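You operate a simulated robot arm through the tools that you are given. There is no shell and no other tool. Be economical: measure what you need, move in short steps, check, and stop when the job is done.

You are at the controls of a simulated two-armed robot. One attempt, no reset.

Task
Warm the large bearing to 60 C, then grease it as the card says.
Fine: dial to 60 first; grease it while still warm; warmer off; leave the nozzle over the bearing.

It is judged by the outcome, as a careful person would: the job done as asked, and still so three seconds after it is handed in. It fails if anything else is knocked over, pushed out of place, dropped, spilled or broken.

Robot
Two 7-joint arms with two-finger parallel grippers on one trunk, on a base that drives. Base frame: it is fixed to the floor where the robot stands at the start and does not move with it; the origin is under the middle of the robot, x ahead of it, y to its left, z up; the surface under the hand at the start is at about z = 800. Readings come in mm, degrees, newtons and seconds.
The left shoulder is at the start at [21, 138, 1270], the right one opposite. With the tool pointing down near the work surface each hand reaches from about 100 to 480 mm from the robot's upright axis, wherever it stands, measured 20 degrees to its own side. Places, roughly: grease pump lever [1500, 0, 1000]; job card [1300, 400, 900]; nozzle arm [1600, 0, 900]; pad of the warmer [500, 100, 900]; post under the grease nozzle [1600, -100, 800]; warmer dial [500, 0, 900]; warmer switch [600, 0, 900]. Payload 1.57 kg a hand.
The TCP of each hand is the grasp point between the finger pads, 30 mm short of the fingertips. In the tool frame z runs along the fingers and y along their closing line. The gripper opens to 80 mm. The fingers are 17 mm wide and 12 mm thick; the gripper's body (40 by 82 mm) begins 80 mm behind the TCP.
Orientation is told as [roll, pitch, yaw] about the base's x, y, z axes, in that order, counted from this pose: with the fingers straight down and closing along the base's y, the tool's x points along the base's -x, its y along +y and its z along -z.

Tools
- The arms move only by the tool apply_moves. It takes "left_steps", "right_steps" or both (then of equal length, played together; a hand with none holds still); each is a list of rows, each a list of 3 entries, a list of its own where there are three numbers: the finger opening in mm, from 0 to 80, then the shift along the tool's x, y, z in units of 20 mm (1.0 is 20 mm), then the turn, a rotation vector about the tool's x, y, z in units of 5 degrees (1.0 is 5 degrees). In form: [[claw, [dx, dy, dz], [wx, wy, wz]], ...]. A call has 1 to 12 rows; each row shifts and turns the commanded pose from where the row before left it, along the tool's axes as they then stand. A call with a number of a shift or a turn outside -1 to 1 is refused whole. Rows are played at 5 a second. More than 50 mm and 8.6 degrees between two rows, or a gripper value outside its range, and nothing of the call is played. Where a pose cannot be reached the arm comes as near as it can. A force on the tool above 90 N (or 10 N above the force at the start of the call, whichever is more), or a blocked arm, ends the call early, and 0.2 s more pass. The fingers move at their own pace (about 45 mm/s each) and stop on an object; they squeeze with about 33 N. The grip force told is the motor's: it shows also when the fingers shut on nothing. Time passes only in rows, and 0.2 s behind the last, so rows that do not move let the fingers close. It gives the time, the measured TCP pose, the force on the tool (base axes), the opening and the grip force at its end, in the units of the frame above (readings bear some noise), with the torque about the TCP (base axes, N m) and any sound that the robot's microphone picked up.
- Cameras (640 x 400 px; columns grow to the right, rows downward): "scene" is now at [192.5, -20.2, 1166.6]; the picture's right is [-0.22, -0.98, -0.00], its down [-0.42, 0.09, -0.90] and it looks along [0.88, -0.20, -0.43] (base axes); focal length 214 px, centre (320, 200). "left" rides on the left gripper at [72, 7, -122] in its tool frame; the picture's right is [-0.09, 1.00, 0.00], its down [-0.84, -0.08, -0.54] and it looks along [-0.54, -0.05, 0.84] (tool axes); focal length 238 px, centre (320, 200). "right" rides on the right gripper at [72, -7, -122] in its tool frame; the picture's right is [0.09, 1.00, 0.00], its down [-0.84, 0.08, -0.54] and it looks along [-0.54, 0.05, 0.84] (tool axes); focal length 238 px, centre (320, 200). There is no depth. A picture from a camera that has moved, and an enlarged one, comes with that camera's place and axes in the base frame and with its lens.
- grab_frame(camera): a new picture of that camera. It takes no simulated time.
- lift_body(by): slides the trunk up (or, below 0, down) by that many mm; the arms and the scene camera ride with it, the base frame stays. It gives what a move gives, with no picture.
- steer(legs): drives the robot by 1 to 6 legs, each [ahead, left, turn to the left] in mm, mm and degrees, along the robot's own axes; the way and the turn of a leg run together, so that a leg with both is an arc; at most 1500 mm and 180 degrees a leg. The arms and the cameras ride along, it lands a little off, and it stops where it bumps. It gives what a move gives.
- turn_head(pan, tilt): turns the head with the scene camera to pan (to the left, within 60 degrees either way) and tilt (down, from -29 to 69), counted from straight ahead of the robot. It gives what a move gives.
- zoom(camera, box): a new picture of the part [left, top, right, bottom] of that camera's present view, enlarged. It takes no simulated time.
- job_done(): hands the job in; it is judged then, once.

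Go step by step. Nothing tells you exact positions but the pictures and the camera data: compare them with the known pose of the tool, close in by small moves and look again before you grip or let go. The budget is 120 turns and 88 pictures, counting those below and the enlarged ones. Unless the task says otherwise, let go and move clear before handing in, and close with one line.

The tools are called after ">>>" by a JSON object that holds its "api" and its "payload". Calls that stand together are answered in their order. apply_moves: Moves the arms, as the interface text tells. Its arguments: {"type":"object","properties":{"left_steps":{"type":"array"},"right_steps":{"type":"array"}},"required":[]} The other tools are called the same way: lift_body (by) slides the trunk up or down; steer (legs) drives the base; turn_head (pan, tilt) turns the head that bears the scene camera; grab_frame (camera) takes a picture; zoom (camera, box) takes an enlarged picture of a part of a camera's view; job_done () hands the job in.

At the start:

```text
time: 0.0
left_tool_pos: [263.9, 96.5, 1158.1]
left_ee_rot: [0.9, 12.5, 0.4]
left_contact_force: [0.4, -0.5, 0.2]
left_wrist_torque: [-0.02, 0.0, -0.02]
left_finger_gap: 80.2
left_finger_force: 0.0
right_tool_pos: [256.8, -109.7, 1147.5]
right_ee_rot: [-1.3, 11.5, -0.4]
right_contact_force: [-0.9, 0.2, -0.6]
right_wrist_torque: [0.02, 0.04, -0.01]
right_finger_gap: 80.0
right_finger_force: 0.1
trunk travel left (down, up): [-600.0, 640.0]
robot x, y, heading: [0.7, 3.7, -0.1]
head pan, tilt: [-12.5, 25.5]
```

scene: 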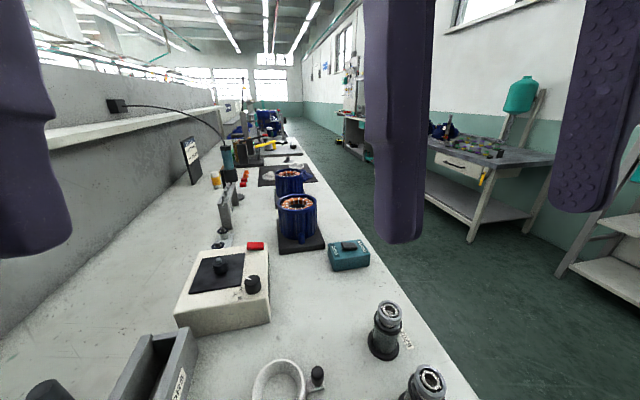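
right: 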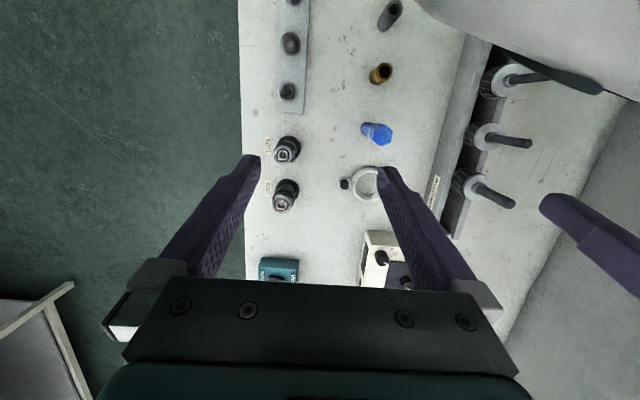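
left: 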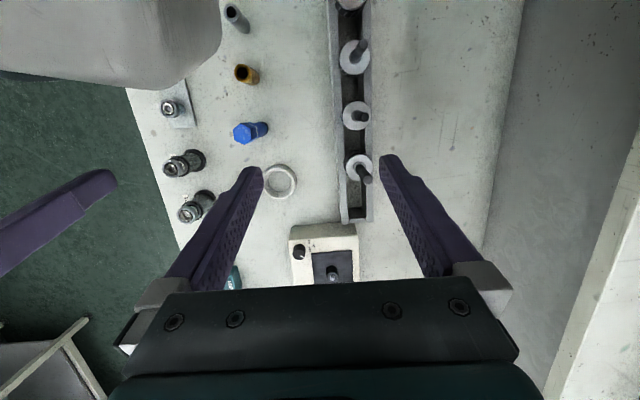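

I see the bench with the warmer ahead, a rack of disc-like items to the left, and the grease station far down the bench. I'll look closer at the things near and at the warmer.

>>> {"api": "zoom", "payload": {"camera": "scene", "box": [160, 220, 420, 400]}}

>>> {"api": "zoom", "payload": {"camera": "left", "box": [140, 0, 440, 290]}}

>>> {"api": "zoom", "payload": {"camera": "scene", "box": [160, 100, 320, 210]}}

```text
2.22 times, centred on (290, 310) of scene
camera zoom: at [192.5, -20.2, 1166.6], right [-0.22, -0.98, 0.0], down [-0.42, 0.09, -0.9], along [0.88, -0.2, -0.43], focal length 477 px, centre (387, -44)
```

zoom: 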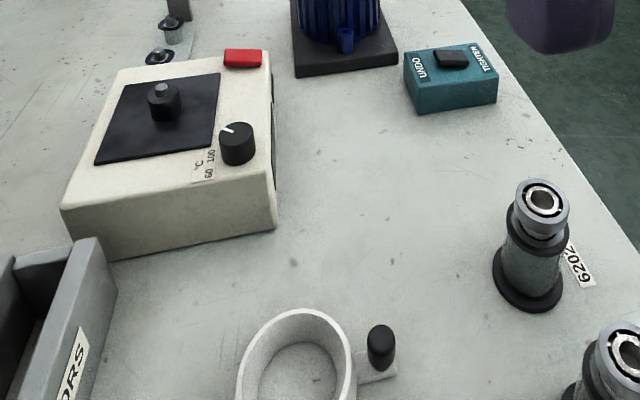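

```text
1.38 times, centred on (290, 145) of left
camera zoom: at [219.4, 98.7, 1292.3], right [0.09, 1.0, 0.0], down [0.93, -0.08, 0.35], along [0.35, -0.03, -0.94], focal length 329 px, centre (361, 276)
```

zoom: 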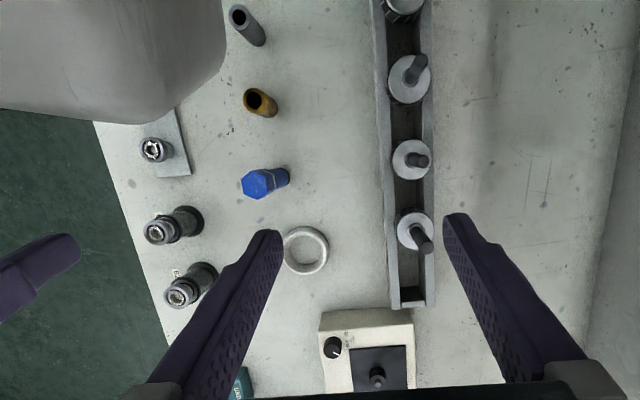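

```text
3.64 times, centred on (240, 155) of scene
camera zoom: at [192.5, -20.2, 1166.6], right [-0.22, -0.98, 0.0], down [-0.42, 0.09, -0.9], along [0.88, -0.2, -0.43], focal length 780 px, centre (611, 364)
```

zoom: 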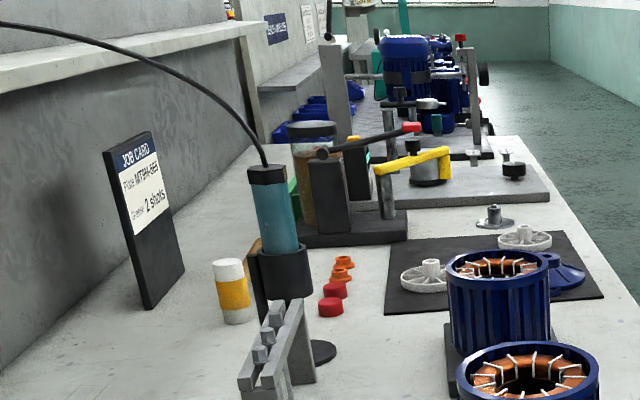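

The card seems to read "2 shots". Two bearings stand on labelled posts at right; I'll look down to compare their sizes.

>>> {"api": "turn_head", "payload": {"pan": -20, "tilt": 60}}

>>> {"api": "grab_frame", "payload": {"camera": "scene"}}

>>> {"api": "zoom", "payload": {"camera": "right", "box": [240, 60, 440, 290]}}

```text
time: 1.0
left_tool_pos: [262.7, 96.5, 1157.4]
left_ee_rot: [1.1, 12.6, 0.3]
left_contact_force: [-0.1, -0.2, 0.3]
left_wrist_torque: [-0.01, 0.0, -0.05]
left_finger_gap: 79.7
left_finger_force: 0.0
right_tool_pos: [257.6, -110.5, 1146.9]
right_ee_rot: [-1.4, 11.8, -0.4]
right_contact_force: [-0.3, -1.0, 0.3]
right_wrist_torque: [0.01, 0.01, 0.05]
right_finger_gap: 79.7
right_finger_force: 0.1
trunk travel left (down, up): [-600.0, 640.0]
robot x, y, heading: [1.9, 3.5, -0.0]
head pan, tilt: [-20.0, 60.0]
```

```text
81 pictures are left
camera scene: at [165.9, -23.1, 1117.2], right [-0.34, -0.94, 0.0], down [-0.81, 0.3, -0.5], along [0.47, -0.17, -0.86], focal length 214 px, centre (320, 200)
```

scene: 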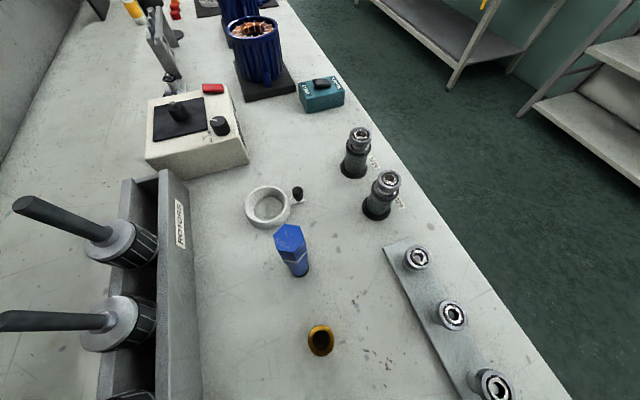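

```text
1.74 times, centred on (340, 175) of right
camera zoom: at [212.0, -111.6, 1282.5], right [-0.09, 1.0, 0.0], down [0.93, 0.08, 0.36], along [0.36, 0.03, -0.93], focal length 414 px, centre (285, 244)
```

zoom: 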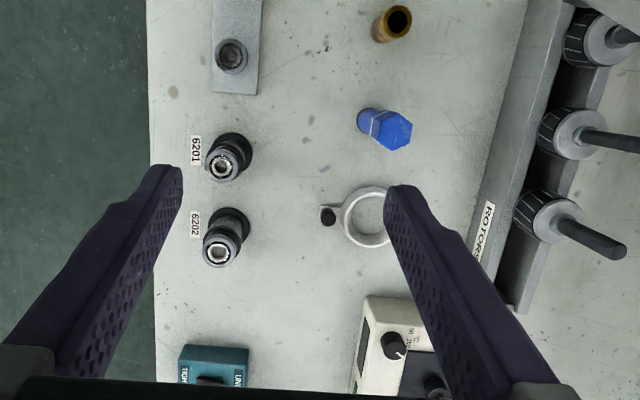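

The posts are labelled 6201 and 6202; I'll zoom on both posts and on the strip with three more bearings.

>>> {"api": "zoom", "payload": {"camera": "scene", "box": [300, 110, 540, 400]}}

>>> {"api": "zoom", "payload": {"camera": "scene", "box": [130, 70, 310, 190]}}

>>> {"api": "zoom", "payload": {"camera": "right", "box": [230, 120, 330, 220]}}

```text
1.38 times, centred on (420, 255) of scene
camera zoom: at [165.9, -23.1, 1117.2], right [-0.34, -0.94, 0.0], down [-0.81, 0.3, -0.5], along [0.47, -0.17, -0.86], focal length 296 px, centre (182, 124)
```

zoom: 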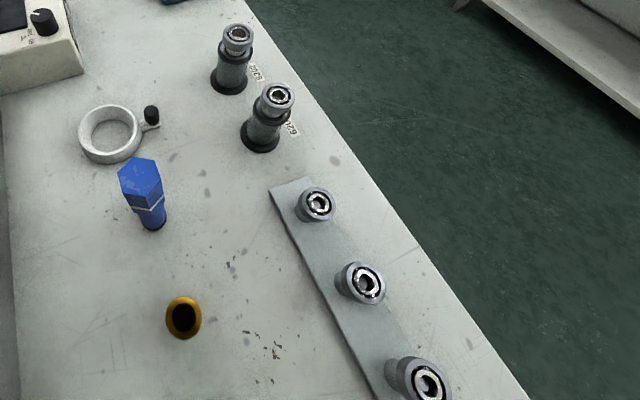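

```text
3.33 times, centred on (220, 130) of scene
camera zoom: at [165.9, -23.1, 1117.2], right [-0.34, -0.94, 0.0], down [-0.81, 0.3, -0.5], along [0.47, -0.17, -0.86], focal length 715 px, centre (653, 433)
```

zoom: 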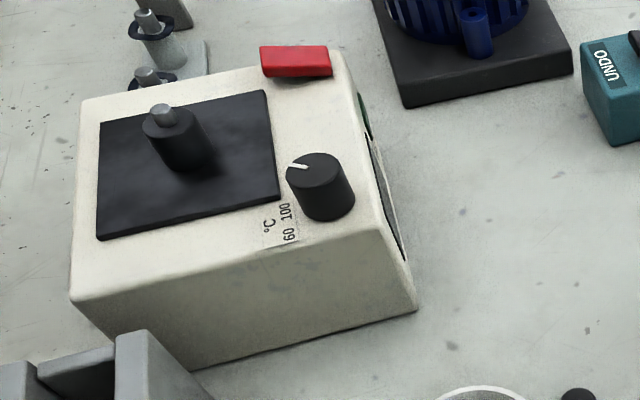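

```text
4.00 times, centred on (280, 170) of right
camera zoom: at [212.0, -111.6, 1282.5], right [-0.09, 1.0, 0.0], down [0.93, 0.08, 0.36], along [0.36, 0.03, -0.93], focal length 953 px, centre (480, 320)
```

zoom: 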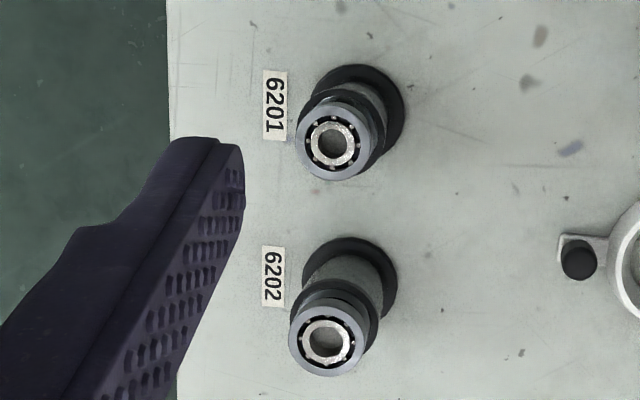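

Bearing 6202 (the larger number) sits at about [375,-164,~890], 6201 at about [288,-165]. I'll straighten the right hand and bring it above 6202 to look closely.

>>> {"api": "apply_moves", "payload": {"right_steps": [[80, [0, 0, 0], [-0.1, -0.8, 0]], [80, [0, 0, 0], [-0.1, -0.8, 0]], [80, [0, 0, 0], [-0.1, -0.76, 0]], [80, [-0.73, -0.34, 0.9], [0, 0, 0]], [80, [-0.73, -0.34, 0.9], [0, 0, 0]], [80, [-0.73, -0.34, 0.9], [0, 0, 0]], [80, [-0.73, -0.34, 0.9], [0, 0, 0]], [80, [-0.73, -0.34, 0.9], [0, 0, 0]], [80, [-0.73, -0.34, 0.9], [0, 0, 0]], [80, [-0.73, -0.34, 0.9], [0, 0, 0]], [80, [-0.73, -0.34, 0.9], [0, 0, 0]]]}}

>>> {"api": "grab_frame", "payload": {"camera": "right"}}

>>> {"api": "grab_frame", "payload": {"camera": "scene"}}

```text
time: 3.6
left_tool_pos: [265.4, 95.7, 1156.1]
left_ee_rot: [1.1, 12.5, 0.4]
left_contact_force: [0.7, 1.2, -0.8]
left_wrist_torque: [-0.01, -0.02, -0.01]
left_finger_gap: 80.0
left_finger_force: 0.1
right_tool_pos: [375.9, -164.9, 1003.2]
right_ee_rot: [0.2, -0.2, -0.2]
right_contact_force: [-0.6, -1.0, -0.1]
right_wrist_torque: [-0.03, 0.0, -0.02]
right_finger_gap: 80.0
right_finger_force: 0.0
trunk travel left (down, up): [-600.0, 640.0]
robot x, y, heading: [1.7, -0.6, -0.2]
head pan, tilt: [-20.0, 60.0]
stopped in row 11 (right hand): the arm was blocked; the commanded pose is now the measured one
```

```text
76 pictures are left
camera right: at [303.9, -170.6, 1125.6], right [-0.09, 1.0, 0.0], down [0.84, 0.07, 0.54], along [0.54, 0.05, -0.84], focal length 238 px, centre (320, 200)
```

right: 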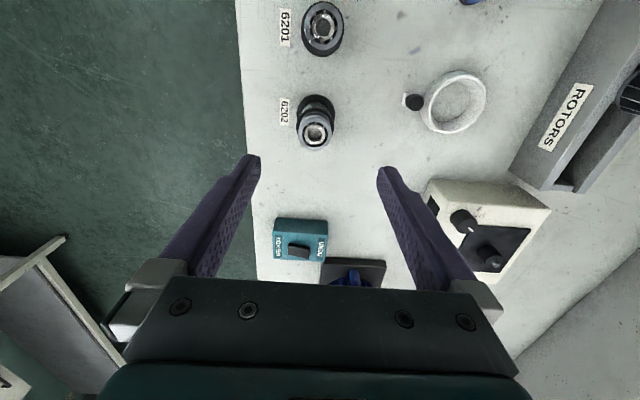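

```text
75 pictures are left
camera scene: at [166.8, -23.1, 1116.7], right [-0.34, -0.94, 0.0], down [-0.81, 0.3, -0.5], along [0.47, -0.17, -0.87], focal length 214 px, centre (320, 200)
```

scene: 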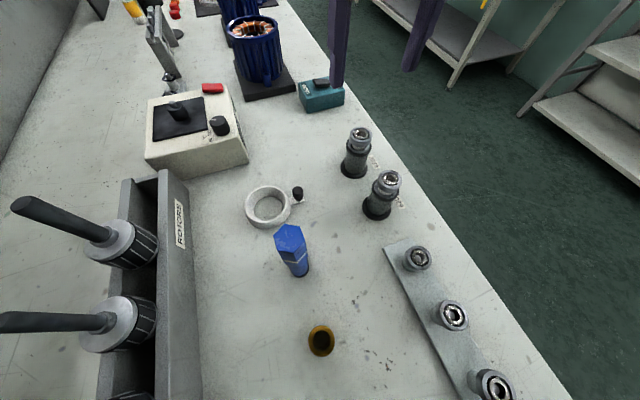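

6202 lies almost under the hand. I'll zoom to refine it before going down.

>>> {"api": "zoom", "payload": {"camera": "right", "box": [265, 0, 365, 160]}}

>>> {"api": "zoom", "payload": {"camera": "scene", "box": [330, 115, 420, 225]}}

```text
2.50 times, centred on (315, 80) of right
camera zoom: at [303.9, -170.6, 1125.6], right [-0.09, 1.0, 0.0], down [0.84, 0.07, 0.54], along [0.54, 0.05, -0.84], focal length 596 px, centre (332, 500)
```

zoom: 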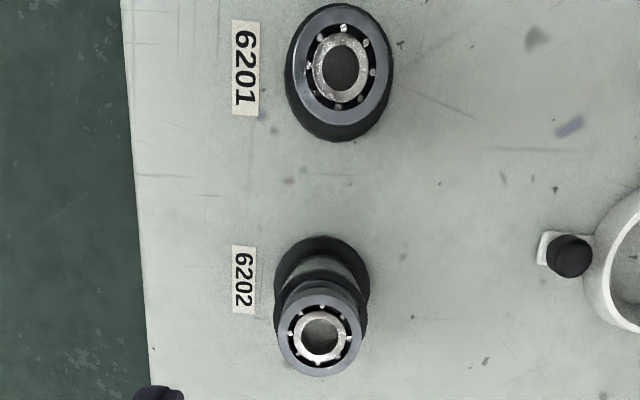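

```text
3.64 times, centred on (375, 170) of scene
camera zoom: at [166.8, -23.1, 1116.7], right [-0.34, -0.94, 0.0], down [-0.81, 0.3, -0.5], along [0.47, -0.17, -0.87], focal length 780 px, centre (120, 309)
```

zoom: 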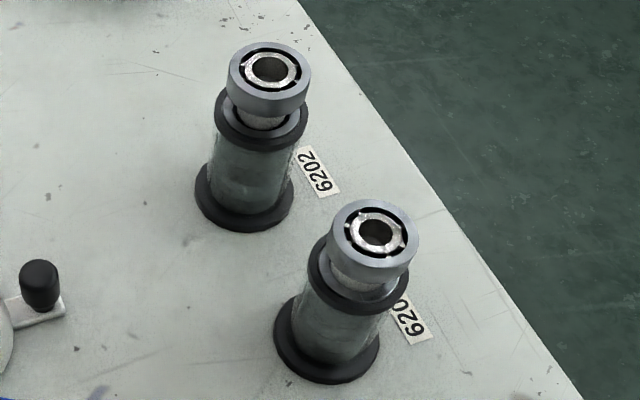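

By measurement 6202 is larger (about 35 vs 33 mm) and its top is at z≈885-893, with a collar about 22 mm below the top. I'll go down to z≈920, straddling it, and check.

>>> {"api": "apply_moves", "payload": {"right_steps": [[80, [-0.05, -0.03, 0.8], [0, 0, 0]], [80, [-0.05, -0.03, 0.8], [0, 0, 0]], [80, [-0.02, -0.03, 0.8], [0, 0, 0]], [80, [0, -0.03, 0.8], [0, 0, 0]], [80, [0, -0.03, 0.8], [0, 0, 0]]]}}

>>> {"api": "grab_frame", "payload": {"camera": "right"}}

>>> {"api": "zoom", "payload": {"camera": "scene", "box": [320, 80, 430, 190]}}

```text
time: 5.0
left_tool_pos: [264.2, 95.7, 1156.4]
left_ee_rot: [1.2, 12.6, 0.4]
left_contact_force: [0.6, -0.3, -0.2]
left_wrist_torque: [0.0, 0.0, 0.02]
left_finger_gap: 80.1
left_finger_force: 0.0
right_tool_pos: [379.4, -168.1, 922.3]
right_ee_rot: [0.2, -0.2, -0.2]
right_contact_force: [-0.2, -0.5, 0.6]
right_wrist_torque: [0.0, -0.03, 0.02]
right_finger_gap: 80.2
right_finger_force: 0.2
trunk travel left (down, up): [-600.0, 640.0]
robot x, y, heading: [4.9, 4.6, 0.0]
head pan, tilt: [-20.0, 60.0]
stopped in row 5 (right hand): the arm was blocked; the commanded pose is now the measured one
```

```text
72 pictures are left
camera right: at [307.7, -173.5, 1045.4], right [-0.09, 1.0, 0.0], down [0.84, 0.07, 0.54], along [0.54, 0.05, -0.84], focal length 238 px, centre (320, 200)
```

right: 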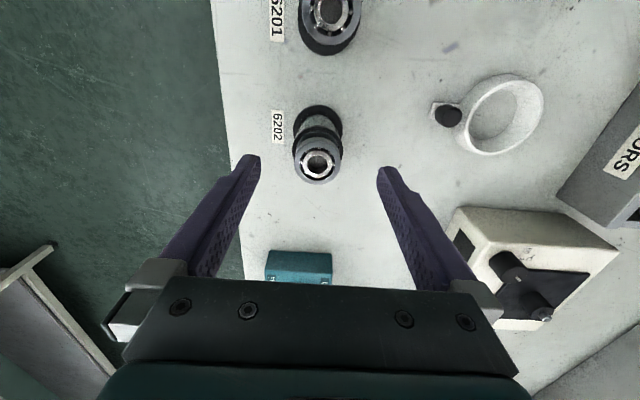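

```text
3.64 times, centred on (375, 135) of scene
camera zoom: at [167.3, -23.1, 1116.6], right [-0.34, -0.94, 0.0], down [-0.81, 0.3, -0.5], along [0.47, -0.17, -0.87], focal length 780 px, centre (120, 436)
```

zoom: 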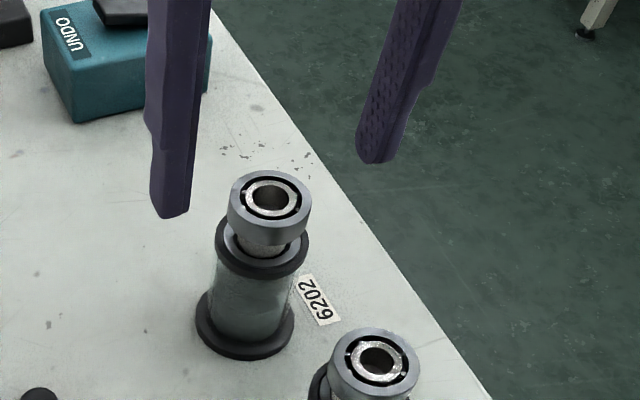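

The fingers straddle the bearing centrally. I'll lower 23 mm more and close on the outer ring just above the collar.

>>> {"api": "apply_moves", "payload": {"right_steps": [[80, [0, 0, 0.6], [0, 0, 0]], [80, [0, 0, 0.55], [0, 0, 0]], [80, [0, 0, 0], [0, 0, 0]], [25, [0, 0, 0], [0, 0, 0]], [25, [0, 0, 0], [0, 0, 0]], [25, [0, 0, 0], [0, 0, 0]], [25, [0, 0, 0], [0, 0, 0]], [25, [0, 0, 0], [0, 0, 0]]]}}

>>> {"api": "zoom", "payload": {"camera": "scene", "box": [320, 80, 430, 190]}}

```text
time: 7.0
left_tool_pos: [265.0, 95.6, 1155.9]
left_ee_rot: [1.1, 12.7, 0.4]
left_contact_force: [-0.2, 0.4, -1.3]
left_wrist_torque: [0.0, -0.02, -0.01]
left_finger_gap: 80.1
left_finger_force: 0.1
right_tool_pos: [382.3, -166.8, 901.6]
right_ee_rot: [0.3, -0.3, -0.2]
right_contact_force: [-4.5, -1.0, 11.6]
right_wrist_torque: [-0.1, 0.08, 0.01]
right_finger_gap: 32.2
right_finger_force: 33.0
trunk travel left (down, up): [-600.0, 640.0]
robot x, y, heading: [-0.1, -1.1, -0.1]
head pan, tilt: [-20.0, 60.0]
stopped in row 8 (right hand): the arm was blocked; the commanded pose is now the measured one
```

```text
3.64 times, centred on (375, 135) of scene
camera zoom: at [168.0, -23.1, 1116.6], right [-0.34, -0.94, 0.0], down [-0.81, 0.3, -0.5], along [0.47, -0.17, -0.86], focal length 780 px, centre (120, 436)
```

zoom: 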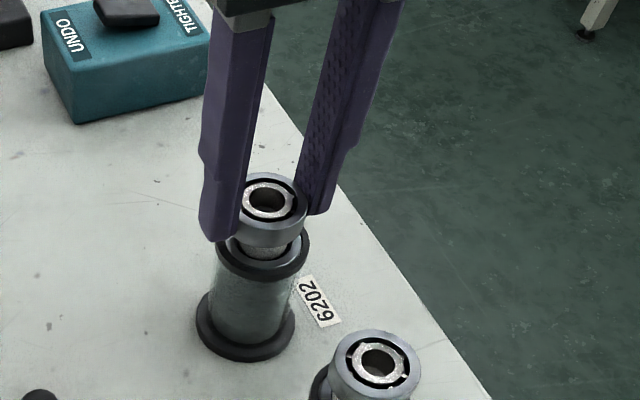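

The grip reads 32.2 mm with full force; I'll check from the wrist camera that it holds the ring centrally.

>>> {"api": "zoom", "payload": {"camera": "right", "box": [230, 100, 410, 230]}}

```text
3.08 times, centred on (320, 165) of right
camera zoom: at [309.4, -173.3, 1023.4], right [-0.09, 1.0, 0.0], down [0.83, 0.07, 0.55], along [0.54, 0.05, -0.84], focal length 733 px, centre (320, 308)
```

zoom: 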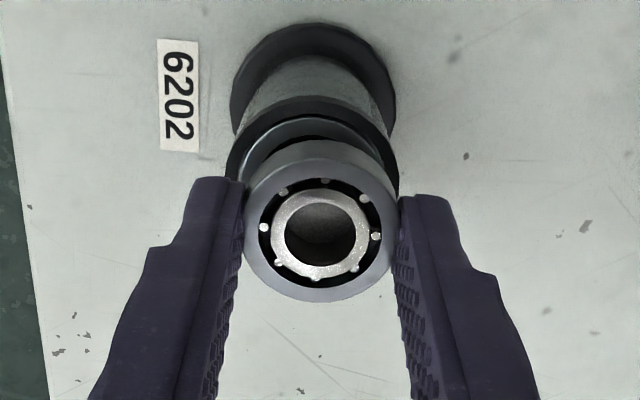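

The ring held is about 32 mm across. Before committing I'll check the three bearings on the strip, too.

>>> {"api": "zoom", "payload": {"camera": "scene", "box": [370, 230, 540, 400]}}

```text
2.35 times, centred on (455, 315) of scene
camera zoom: at [168.0, -23.1, 1116.6], right [-0.34, -0.94, 0.0], down [-0.81, 0.3, -0.5], along [0.47, -0.17, -0.86], focal length 505 px, centre (2, -71)
```

zoom: 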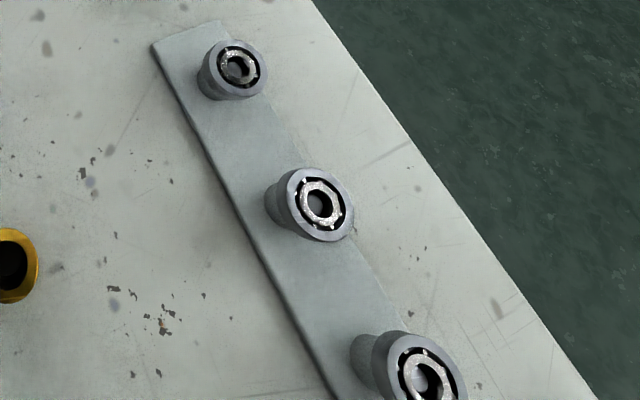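

>>> {"api": "turn_head", "payload": {"pan": -60, "tilt": 62}}

>>> {"api": "grab_frame", "payload": {"camera": "scene"}}

```text
time: 8.1
left_tool_pos: [265.8, 96.0, 1156.3]
left_ee_rot: [1.1, 12.3, 0.3]
left_contact_force: [0.3, -0.4, 0.9]
left_wrist_torque: [0.0, -0.01, -0.02]
left_finger_gap: 80.0
left_finger_force: 0.0
right_tool_pos: [383.0, -167.9, 900.4]
right_ee_rot: [0.2, -0.3, -0.1]
right_contact_force: [-2.3, 0.2, 7.1]
right_wrist_torque: [-0.05, 0.09, 0.01]
right_finger_gap: 32.4
right_finger_force: 32.4
trunk travel left (down, up): [-600.0, 640.0]
robot x, y, heading: [-0.2, 1.6, 0.1]
head pan, tilt: [-60.0, 62.0]
```

```text
67 pictures are left
camera scene: at [138.0, -55.9, 1114.5], right [-0.87, -0.5, 0.0], down [-0.44, 0.76, -0.47], along [0.24, -0.41, -0.88], focal length 214 px, centre (320, 200)
```

scene: 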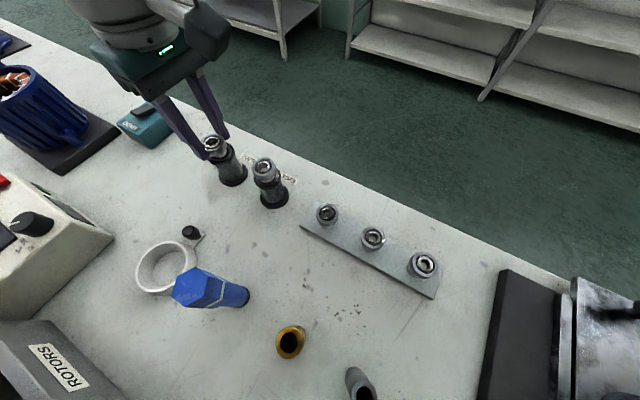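

>>> {"api": "zoom", "payload": {"camera": "scene", "box": [190, 120, 450, 310]}}

```text
2.11 times, centred on (320, 215) of scene
camera zoom: at [138.0, -55.9, 1114.5], right [-0.87, -0.5, 0.0], down [-0.44, 0.76, -0.47], along [0.24, -0.41, -0.88], focal length 452 px, centre (320, 168)
```

zoom: 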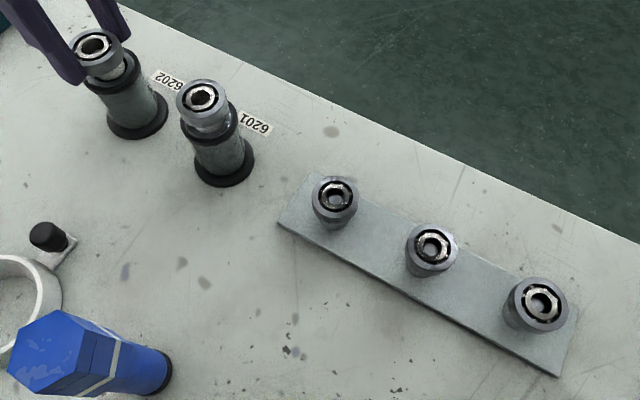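

Before lifting, I want a proper size comparison with the strip bearings, so I'll release, raise the hand and look at the strip from above.

>>> {"api": "apply_moves", "payload": {"right_steps": [[80, [0, 0, 0], [0, 0, 0]], [80, [0, 0, 0], [0, 0, 0]], [80, [0, 0, 0], [0, 0, 0]], [80, [0, 0, -0.5], [0, 0, 0]], [80, [0, 0, -1], [0, 0, 0]], [80, [0, 0, -1], [0, 0, 0]], [80, [0, 0, -1], [0, 0, 0]], [80, [0, 0, -1], [0, 0, 0]], [80, [0, 0, -1], [0, 0, 0]]]}}

>>> {"api": "apply_moves", "payload": {"right_steps": [[80, [1, 0, -0.3], [0, 0, 0]], [80, [1, 0, -0.3], [0, 0, 0]], [80, [1, 0, -0.3], [0, 0, 0]], [80, [1, 0, -0.3], [0, 0, 0]], [80, [1, 0, 0], [0, 0, 0]], [80, [1, 0, 0], [0, 0, 0]], [80, [1, 0, 0], [0, 0, 0]], [80, [1, 0, 0], [0, 0, 0]], [80, [1, 0, 0], [0, 0, 0]], [80, [1, 0, 0], [0, 0, 0]], [80, [1, 0, 0], [0, 0, 0]]]}}

>>> {"api": "grab_frame", "payload": {"camera": "right"}}

```text
time: 10.3
left_tool_pos: [266.6, 95.9, 1155.1]
left_ee_rot: [1.2, 12.5, 0.3]
left_contact_force: [1.3, 0.9, -0.4]
left_wrist_torque: [-0.01, -0.02, 0.01]
left_finger_gap: 79.9
left_finger_force: 0.1
right_tool_pos: [383.1, -168.1, 1010.7]
right_ee_rot: [0.2, -0.2, -0.1]
right_contact_force: [-0.2, 0.5, 0.1]
right_wrist_torque: [0.0, 0.01, -0.04]
right_finger_gap: 79.9
right_finger_force: 0.0
trunk travel left (down, up): [-600.0, 640.0]
robot x, y, heading: [0.8, 4.0, 0.2]
head pan, tilt: [-60.0, 62.0]
stopped in row 9 (right hand): the arm was blocked; the commanded pose is now the measured one
```

```text
time: 12.9
left_tool_pos: [268.3, 96.8, 1156.4]
left_ee_rot: [1.2, 12.5, 0.5]
left_contact_force: [0.6, -0.4, -1.0]
left_wrist_torque: [-0.03, 0.01, 0.01]
left_finger_gap: 80.3
left_finger_force: 0.0
right_tool_pos: [214.9, -162.6, 1029.5]
right_ee_rot: [0.2, -0.2, -0.3]
right_contact_force: [-0.5, 0.1, -0.4]
right_wrist_torque: [0.0, -0.01, -0.02]
right_finger_gap: 80.1
right_finger_force: 0.0
right hand out of reach, approached as far as the arm can: row 9, 10, 11
trunk travel left (down, up): [-600.0, 640.0]
robot x, y, heading: [5.4, 0.4, 0.1]
head pan, tilt: [-60.0, 62.0]
stopped in row 11 (right hand): the arm was blocked; the commanded pose is now the measured one
```

```text
65 pictures are left
camera right: at [141.4, -167.7, 1152.0], right [-0.09, 1.0, 0.0], down [0.84, 0.07, 0.55], along [0.54, 0.05, -0.84], focal length 238 px, centre (320, 200)
```

right: 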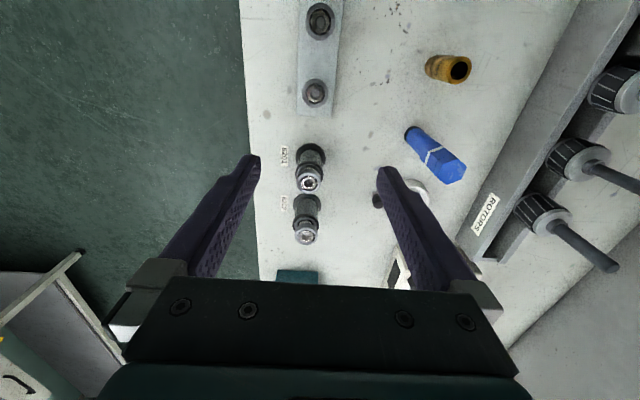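

>>> {"api": "zoom", "payload": {"camera": "right", "box": [260, 0, 380, 250]}}

```text
1.60 times, centred on (320, 125) of right
camera zoom: at [141.4, -167.7, 1152.0], right [-0.09, 1.0, 0.0], down [0.84, 0.07, 0.55], along [0.54, 0.05, -0.84], focal length 381 px, centre (320, 320)
```

zoom: 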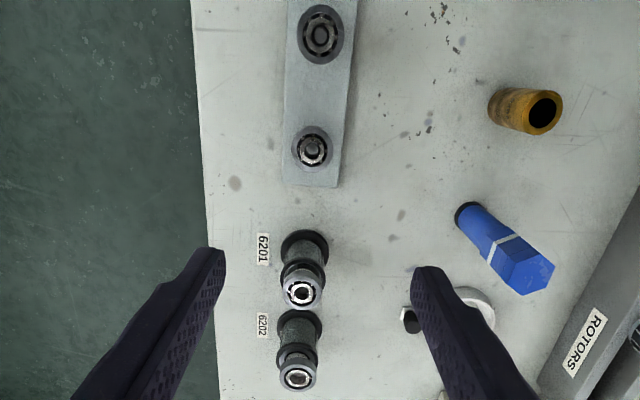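

The strip ones are unlabelled and similar, so the labelled 6202 is the large one. Now I'll drive ahead so the warmer is in reach and study its dial.

>>> {"api": "steer", "payload": {"legs": [[180, 0, 0]]}}

>>> {"api": "turn_head", "payload": {"pan": 5, "tilt": 60}}

>>> {"api": "grab_frame", "payload": {"camera": "scene"}}

>>> {"api": "grab_frame", "payload": {"camera": "left"}}

```text
time: 14.4
left_tool_pos: [442.1, 97.2, 1111.4]
left_ee_rot: [1.2, 12.7, 0.6]
left_contact_force: [-0.3, -0.1, -0.1]
left_wrist_torque: [0.02, 0.02, 0.0]
left_finger_gap: 79.9
left_finger_force: 0.2
right_tool_pos: [388.7, -160.6, 985.6]
right_ee_rot: [0.1, 0.2, 0.0]
right_contact_force: [-0.3, -0.8, 0.4]
right_wrist_torque: [0.01, -0.03, -0.02]
right_finger_gap: 80.0
right_finger_force: 0.1
trunk travel left (down, up): [-600.0, 640.0]
robot x, y, heading: [177.3, -3.3, 0.4]
head pan, tilt: [-60.0, 62.0]
```

```text
time: 15.7
left_tool_pos: [441.3, 96.6, 1111.6]
left_ee_rot: [1.2, 12.7, 0.5]
left_contact_force: [-0.2, 0.0, 0.3]
left_wrist_torque: [-0.04, -0.03, 0.02]
left_finger_gap: 79.9
left_finger_force: 0.1
right_tool_pos: [388.5, -159.9, 985.0]
right_ee_rot: [0.2, 0.1, 0.0]
right_contact_force: [0.6, -0.2, 0.5]
right_wrist_torque: [-0.02, -0.02, -0.04]
right_finger_gap: 80.1
right_finger_force: 0.0
trunk travel left (down, up): [-600.0, 640.0]
robot x, y, heading: [179.6, 1.3, 0.3]
head pan, tilt: [5.0, 60.0]
```

```text
63 pictures are left
camera scene: at [348.3, 6.7, 1072.0], right [0.09, -1.0, 0.0], down [-0.86, -0.08, -0.5], along [0.5, 0.05, -0.87], focal length 214 px, centre (320, 200)
```

scene: 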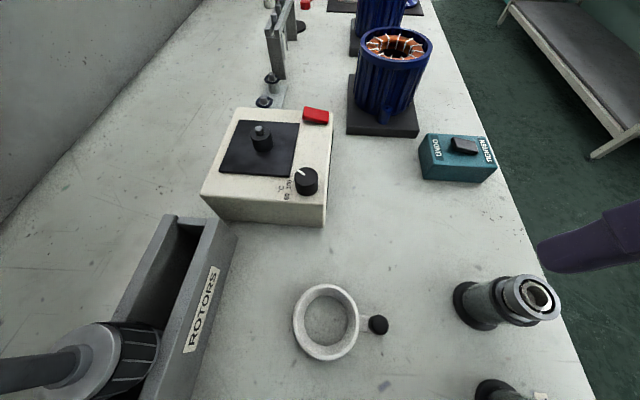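

```text
62 pictures are left
camera left: at [398.5, 100.0, 1246.0], right [0.08, 1.0, 0.0], down [0.94, -0.08, 0.34], along [0.34, -0.03, -0.94], focal length 238 px, centre (320, 200)
```

left: 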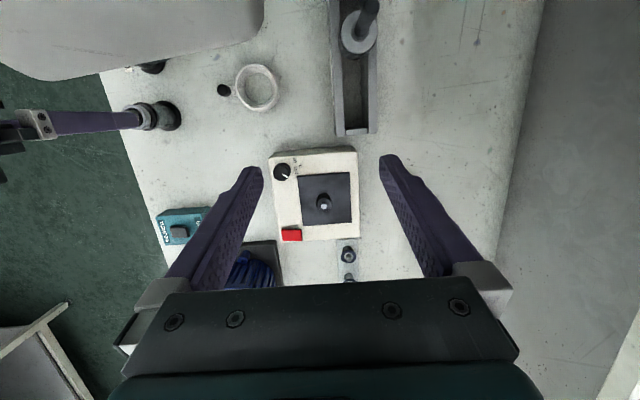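

Driving dropped everything by about 45 mm, which I must watch. Zooming on the warmer dial.

>>> {"api": "zoom", "payload": {"camera": "scene", "box": [195, 95, 345, 235]}}

>>> {"api": "zoom", "payload": {"camera": "left", "box": [260, 140, 370, 250]}}

```text
2.86 times, centred on (270, 165) of scene
camera zoom: at [348.3, 6.7, 1072.0], right [0.09, -1.0, 0.0], down [-0.86, -0.08, -0.5], along [0.5, 0.05, -0.87], focal length 613 px, centre (463, 300)
```

zoom: 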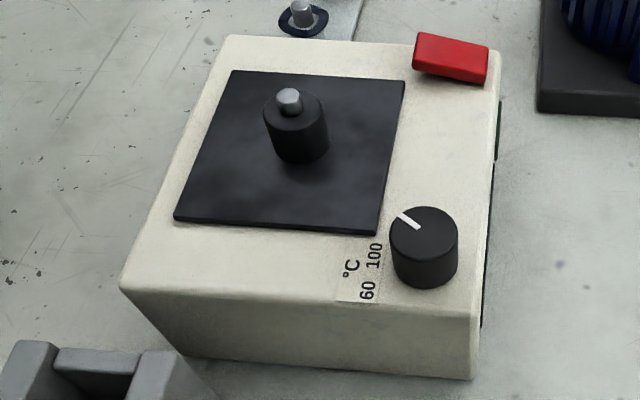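

```text
3.64 times, centred on (315, 195) of left
camera zoom: at [398.5, 100.0, 1246.0], right [0.08, 1.0, 0.0], down [0.94, -0.08, 0.34], along [0.34, -0.03, -0.94], focal length 867 px, centre (338, 218)
```

zoom: 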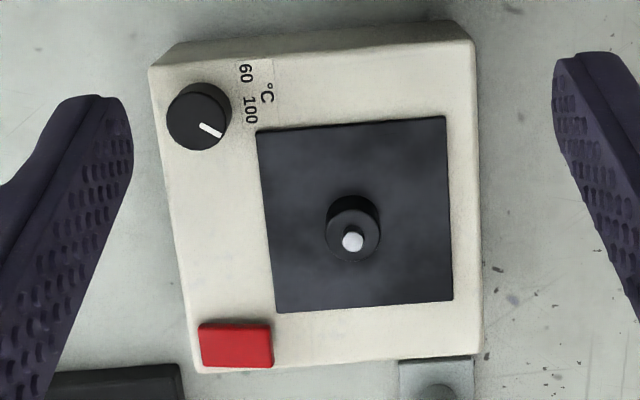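

The pointer now points toward +x+y (past 100), and "60" is on its −x+y side, so roughly a +90° (CCW) turn is needed. The dial is at about [478,34,891] and the peg tip at [535,94,899]; I'll bring the left hand over the dial for a closer look.

>>> {"api": "apply_moves", "payload": {"left_steps": [[80, [0, 0, 0], [0.08, -0.85, 0]], [80, [0, 0, 0], [0.08, -0.85, 0]], [80, [0, 0, 0], [0.08, -0.84, 0]], [80, [-0.24, -0.39, 0.9], [0, 0, 0]], [80, [-0.24, -0.39, 0.9], [0, 0, 0]], [80, [-0.24, -0.39, 0.9], [0, 0, 0]], [80, [-0.24, -0.39, 0.9], [0, 0, 0]], [80, [-0.24, -0.39, 0.9], [0, 0, 0]], [80, [-0.24, -0.39, 0.9], [0, 0, 0]], [80, [-0.24, -0.39, 0.9], [0, 0, 0]], [80, [-0.24, -0.39, 0.9], [0, 0, 0]]]}}

>>> {"api": "zoom", "payload": {"camera": "left", "box": [240, 100, 400, 260]}}

```text
time: 18.1
left_tool_pos: [479.7, 34.2, 966.1]
left_ee_rot: [-0.1, 0.0, 0.5]
left_contact_force: [0.7, 0.6, 0.6]
left_wrist_torque: [0.04, -0.01, 0.05]
left_finger_gap: 80.0
left_finger_force: 0.0
right_tool_pos: [388.7, -160.6, 985.1]
right_ee_rot: [0.2, 0.2, 0.0]
right_contact_force: [0.2, -0.3, -0.1]
right_wrist_torque: [0.02, 0.01, -0.02]
right_finger_gap: 80.0
right_finger_force: 0.1
trunk travel left (down, up): [-600.0, 640.0]
robot x, y, heading: [179.8, -1.0, 0.4]
head pan, tilt: [5.0, 60.0]
```

```text
2.50 times, centred on (320, 180) of left
camera zoom: at [408.3, 39.2, 1088.8], right [0.08, 1.0, 0.0], down [0.84, -0.07, 0.54], along [0.54, -0.05, -0.84], focal length 596 px, centre (320, 250)
```

zoom: 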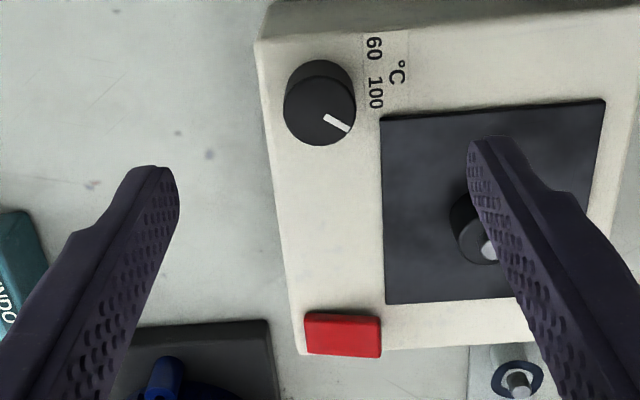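

Knob centre refined to about [476.5,33]. I'll pre-rotate the left hand −45° over it and lower so the fingertips straddle the knob.

>>> {"api": "apply_moves", "payload": {"left_steps": [[60, [0.16, -0.06, 0], [0, 0, 0]], [60, [0, 0, 0], [0, 0, 1]], [60, [0, 0, 0], [0, 0, 1]], [60, [0, 0, 0], [0, 0, 1]], [60, [0, 0, 0], [0, 0, 1]], [60, [0, 0, 0], [0, 0, 1]], [60, [0, 0, 0], [0, 0, 1]], [60, [0, 0, 0], [0, 0, 1]], [60, [0, 0, 0], [0, 0, 1]], [60, [0, 0, 0.7], [0, 0, 0.5]], [60, [0, 0, 0.7], [0, 0, 0]], [60, [0, 0, 0.7], [0, 0, 0]]]}}

>>> {"api": "grab_frame", "payload": {"camera": "left"}}

>>> {"api": "zoom", "payload": {"camera": "scene", "box": [195, 95, 345, 235]}}

```text
time: 20.7
left_tool_pos: [477.6, 34.0, 924.4]
left_ee_rot: [-0.1, -0.1, -42.0]
left_contact_force: [0.1, -0.7, -0.1]
left_wrist_torque: [0.01, 0.03, 0.0]
left_finger_gap: 60.0
left_finger_force: 0.1
right_tool_pos: [388.1, -161.4, 984.9]
right_ee_rot: [0.2, 0.1, 0.1]
right_contact_force: [-0.3, 0.1, -0.1]
right_wrist_torque: [-0.03, 0.0, -0.02]
right_finger_gap: 79.8
right_finger_force: 0.1
trunk travel left (down, up): [-600.0, 640.0]
robot x, y, heading: [183.4, 2.8, 0.4]
head pan, tilt: [5.0, 60.0]
```

```text
58 pictures are left
camera left: at [428.6, 86.5, 1046.6], right [0.74, 0.68, 0.0], down [0.57, -0.62, 0.54], along [0.37, -0.4, -0.84], focal length 238 px, centre (320, 200)
```

left: 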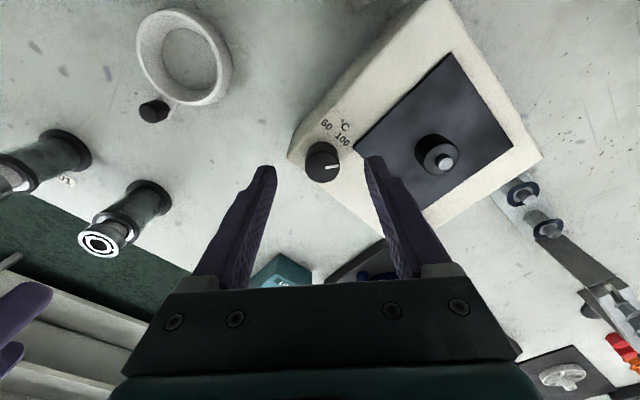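

```text
2.86 times, centred on (270, 165) of scene
camera zoom: at [348.2, 6.7, 1072.0], right [0.09, -1.0, 0.0], down [-0.86, -0.08, -0.5], along [0.5, 0.05, -0.87], focal length 613 px, centre (463, 300)
```

zoom: 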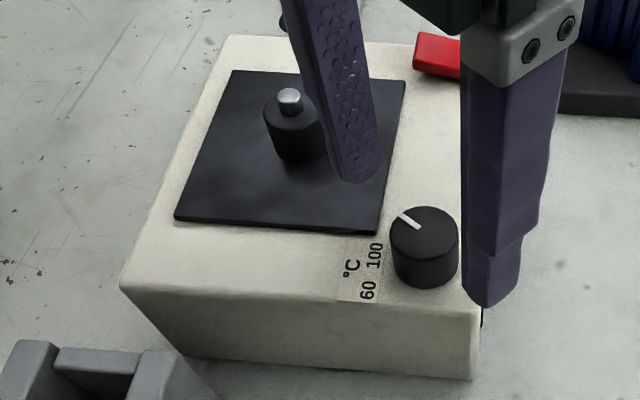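

Well-aligned. Lower 17 mm, then close on the knob.

>>> {"api": "apply_moves", "payload": {"left_steps": [[60, [0, 0, 0.45], [0, 0, 0]], [60, [0, 0, 0.4], [0, 0, 0]], [18, [0, 0, 0], [0, 0, 0]], [18, [0, 0, 0], [0, 0, 0]], [18, [0, 0, 0], [0, 0, 0]], [18, [0, 0, 0], [0, 0, 0]]]}}

>>> {"api": "zoom", "payload": {"camera": "scene", "box": [195, 95, 345, 235]}}

```text
time: 22.1
left_tool_pos: [478.7, 35.5, 908.0]
left_ee_rot: [0.1, 0.0, -41.8]
left_contact_force: [3.5, 2.4, -5.6]
left_wrist_torque: [0.03, -0.21, 0.04]
left_finger_gap: 25.4
left_finger_force: 31.2
right_tool_pos: [388.1, -159.2, 985.7]
right_ee_rot: [0.2, 0.0, 0.1]
right_contact_force: [0.6, 0.5, -0.5]
right_wrist_torque: [-0.01, 0.0, 0.04]
right_finger_gap: 79.8
right_finger_force: 0.0
trunk travel left (down, up): [-600.0, 640.0]
robot x, y, heading: [183.3, 0.1, 0.6]
head pan, tilt: [5.0, 60.0]
```

```text
2.86 times, centred on (270, 165) of scene
camera zoom: at [348.7, 7.2, 1072.0], right [0.09, -1.0, 0.0], down [-0.86, -0.08, -0.5], along [0.5, 0.05, -0.87], focal length 613 px, centre (463, 300)
```

zoom: 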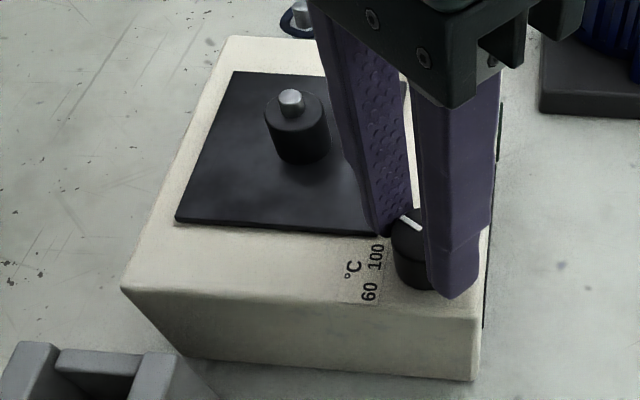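

Gripped at 25 mm. Turning CCW by 50° first.

>>> {"api": "apply_moves", "payload": {"left_steps": [[18, [0, 0, 0], [0, 0, -1]], [18, [0, 0, 0], [0, 0, -1]], [18, [0, 0, 0], [0, 0, -1]], [18, [0, 0, 0], [0, 0, -1]], [18, [0, 0, 0], [0, 0, -1]], [18, [0, 0, 0], [0, 0, -1]], [18, [0, 0, 0], [0, 0, -1]], [18, [0, 0, 0], [0, 0, -1]], [18, [0, 0, 0], [0, 0, -1]], [18, [0, 0, 0], [0, 0, -1]], [18, [0, 0, 0], [0, 0, 0]]]}}

>>> {"api": "zoom", "payload": {"camera": "left", "box": [240, 100, 400, 220]}}

```text
time: 24.5
left_tool_pos: [477.8, 33.8, 908.6]
left_ee_rot: [0.0, 0.0, 8.2]
left_contact_force: [2.4, 1.6, -3.9]
left_wrist_torque: [0.0, -0.09, 0.01]
left_finger_gap: 25.5
left_finger_force: 36.5
right_tool_pos: [388.6, -160.4, 985.2]
right_ee_rot: [0.2, 0.0, 0.1]
right_contact_force: [0.2, 0.6, 1.0]
right_wrist_torque: [0.0, -0.02, 0.0]
right_finger_gap: 79.9
right_finger_force: 0.1
trunk travel left (down, up): [-600.0, 640.0]
robot x, y, heading: [181.9, 3.7, 0.4]
head pan, tilt: [5.0, 60.0]
```

```text
3.33 times, centred on (320, 160) of left
camera zoom: at [405.6, 29.0, 1030.1], right [-0.05, 1.0, 0.0], down [0.84, 0.04, 0.54], along [0.54, 0.03, -0.84], focal length 794 px, centre (320, 333)
```

zoom: 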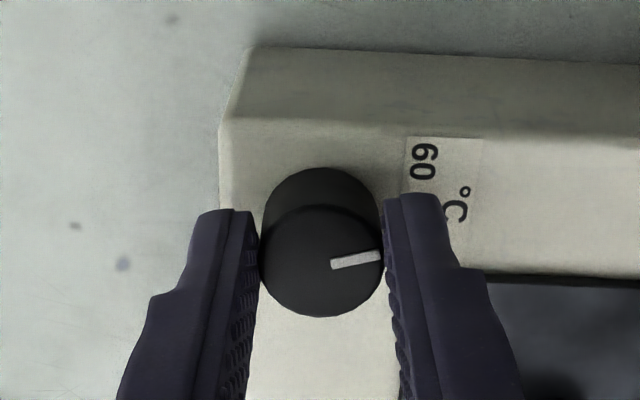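

Pointer now stands at about 16° toward −x from +y; "60" sits at about 35°. I'll turn 20° more.

>>> {"api": "apply_moves", "payload": {"left_steps": [[18, [0, 0, 0], [0, 0, -1]], [18, [0, 0, 0], [0, 0, -1]], [18, [0, 0, 0], [0, 0, -1]], [18, [0, 0, 0], [0, 0, -1]], [18, [0, 0, 0], [0, 0, 0]], [60, [0, 0, 0], [0, 0, 0]], [60, [0, 0, 0], [0, 0, 0]], [60, [0, 0, -1], [0, 0, 0]], [60, [0, 0, -1], [0, 0, 0]], [60, [0, 0, -1], [0, 0, 0]]]}}

>>> {"api": "zoom", "payload": {"camera": "left", "box": [240, 80, 400, 200]}}

>>> {"api": "zoom", "payload": {"camera": "scene", "box": [260, 120, 350, 220]}}

```text
time: 26.7
left_tool_pos: [479.0, 34.1, 968.8]
left_ee_rot: [0.0, 0.0, 28.0]
left_contact_force: [1.2, 0.2, 0.1]
left_wrist_torque: [0.0, -0.04, 0.0]
left_finger_gap: 60.0
left_finger_force: 0.1
right_tool_pos: [388.8, -160.9, 985.9]
right_ee_rot: [0.3, 0.1, 0.1]
right_contact_force: [-0.7, 0.5, -0.8]
right_wrist_torque: [-0.01, -0.02, 0.01]
right_finger_gap: 80.1
right_finger_force: 0.0
trunk travel left (down, up): [-600.0, 640.0]
robot x, y, heading: [176.6, 2.1, 0.3]
head pan, tilt: [5.0, 60.0]
```

```text
3.33 times, centred on (320, 140) of left
camera zoom: at [411.1, 5.1, 1090.6], right [-0.39, 0.92, 0.0], down [0.78, 0.33, 0.54], along [0.5, 0.21, -0.84], focal length 794 px, centre (320, 400)
```

zoom: 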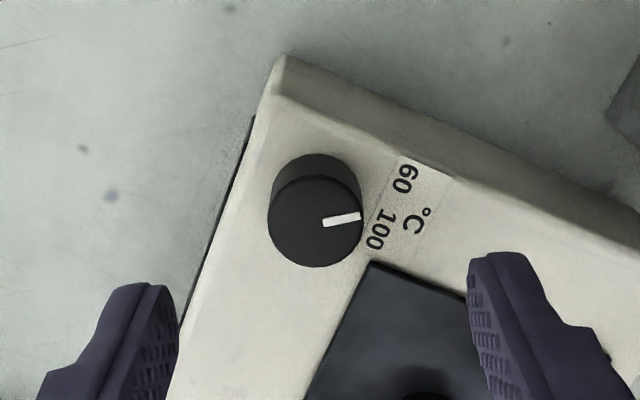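

```text
4.00 times, centred on (305, 170) of scene
camera zoom: at [348.4, 6.8, 1072.0], right [0.09, -1.0, 0.0], down [-0.86, -0.08, -0.5], along [0.5, 0.05, -0.87], focal length 858 px, centre (380, 320)
```

zoom: 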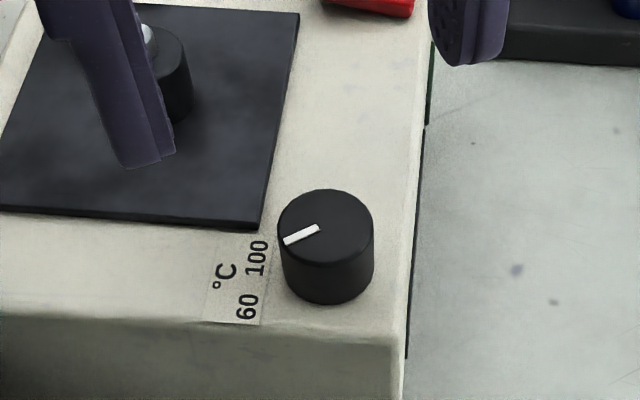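

By both views the pointer is about 30° round while "60" sits at about 36°. I'll regrip and add 6°.

>>> {"api": "apply_moves", "payload": {"left_steps": [[60, [0, 0, 1], [0, 0, 0]], [60, [0, 0, 1], [0, 0, 0]], [60, [0, 0, 1], [0, 0, 0]], [18, [0, 0, 0], [0, 0, 0]], [18, [0, 0, 0], [0, 0, 0]], [18, [0, 0, 0], [0, 0, 0]], [18, [0, 0, 0], [0, 0, -0.6]], [18, [0, 0, 0], [0, 0, -0.6]], [18, [0, 0, 0], [0, 0, 0]], [60, [0, 0, 0], [0, 0, 0]], [60, [0, 0, 0], [0, 0, 0]], [60, [0, 0, -1], [0, 0, 0]]]}}

>>> {"api": "apply_moves", "payload": {"left_steps": [[60, [0, 0, -1], [0, 0, 0]], [60, [0, 0, -1], [0, 0, 0.8]], [60, [0, 0, -0.5], [0, 0, 1]], [60, [0, 0, 0], [0, 0, 1]], [60, [0, 0, 0], [0, 0, 1]], [60, [0, 0, 0], [0, 0, 1]], [60, [0, 0, 0], [0, 0, 1]], [60, [0, 0, 0], [0, 0, 1]]]}}

>>> {"api": "zoom", "payload": {"camera": "left", "box": [240, 80, 400, 200]}}

>>> {"api": "zoom", "payload": {"camera": "scene", "box": [270, 150, 330, 215]}}

```text
time: 29.3
left_tool_pos: [476.7, 34.6, 928.1]
left_ee_rot: [-0.1, -0.1, 33.9]
left_contact_force: [-0.4, 0.6, 0.1]
left_wrist_torque: [0.0, 0.01, -0.03]
left_finger_gap: 59.8
left_finger_force: 0.0
right_tool_pos: [389.5, -159.7, 985.0]
right_ee_rot: [0.2, 0.1, 0.0]
right_contact_force: [1.1, -0.2, -0.5]
right_wrist_torque: [-0.03, -0.03, -0.02]
right_finger_gap: 79.8
right_finger_force: 0.0
trunk travel left (down, up): [-600.0, 640.0]
robot x, y, heading: [180.6, 0.2, 0.2]
head pan, tilt: [5.0, 60.0]
```

```text
time: 31.1
left_tool_pos: [477.8, 34.9, 978.0]
left_ee_rot: [-0.1, -0.1, -0.1]
left_contact_force: [0.6, 0.4, 0.1]
left_wrist_torque: [-0.02, 0.01, -0.02]
left_finger_gap: 60.1
left_finger_force: 0.0
right_tool_pos: [388.0, -160.7, 985.3]
right_ee_rot: [0.2, 0.1, 0.1]
right_contact_force: [-0.2, 0.1, 0.5]
right_wrist_torque: [0.01, -0.01, -0.03]
right_finger_gap: 79.9
right_finger_force: 0.1
trunk travel left (down, up): [-600.0, 640.0]
robot x, y, heading: [180.6, 3.0, 0.4]
head pan, tilt: [5.0, 60.0]
```

```text
3.33 times, centred on (320, 140) of left
camera zoom: at [405.1, 40.3, 1099.8], right [0.09, 1.0, 0.0], down [0.84, -0.08, 0.54], along [0.54, -0.05, -0.84], focal length 794 px, centre (320, 400)
```

zoom: 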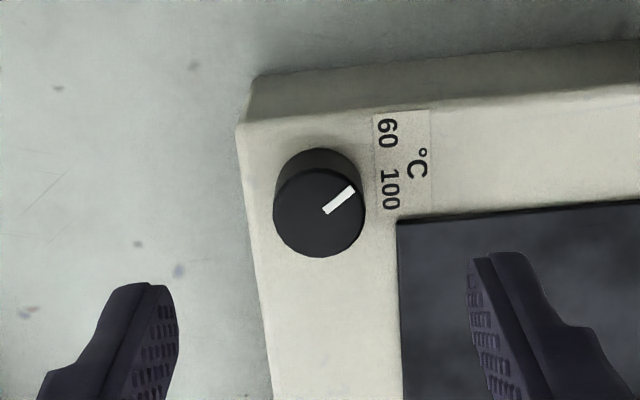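

```text
6.15 times, centred on (300, 182) of scene
camera zoom: at [348.3, 6.7, 1072.0], right [0.09, -1.0, 0.0], down [-0.86, -0.08, -0.5], along [0.5, 0.05, -0.87], focal length 1320 px, centre (443, 308)
```

zoom: 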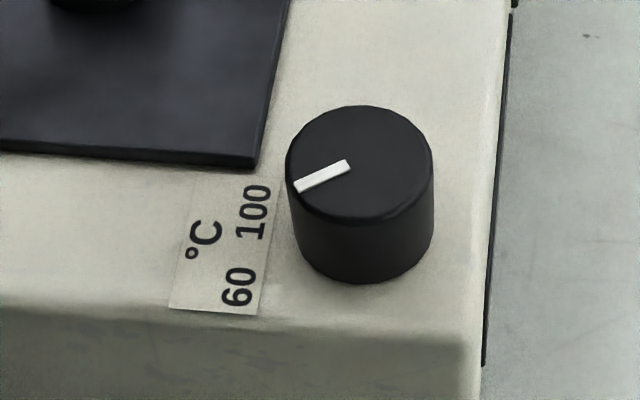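

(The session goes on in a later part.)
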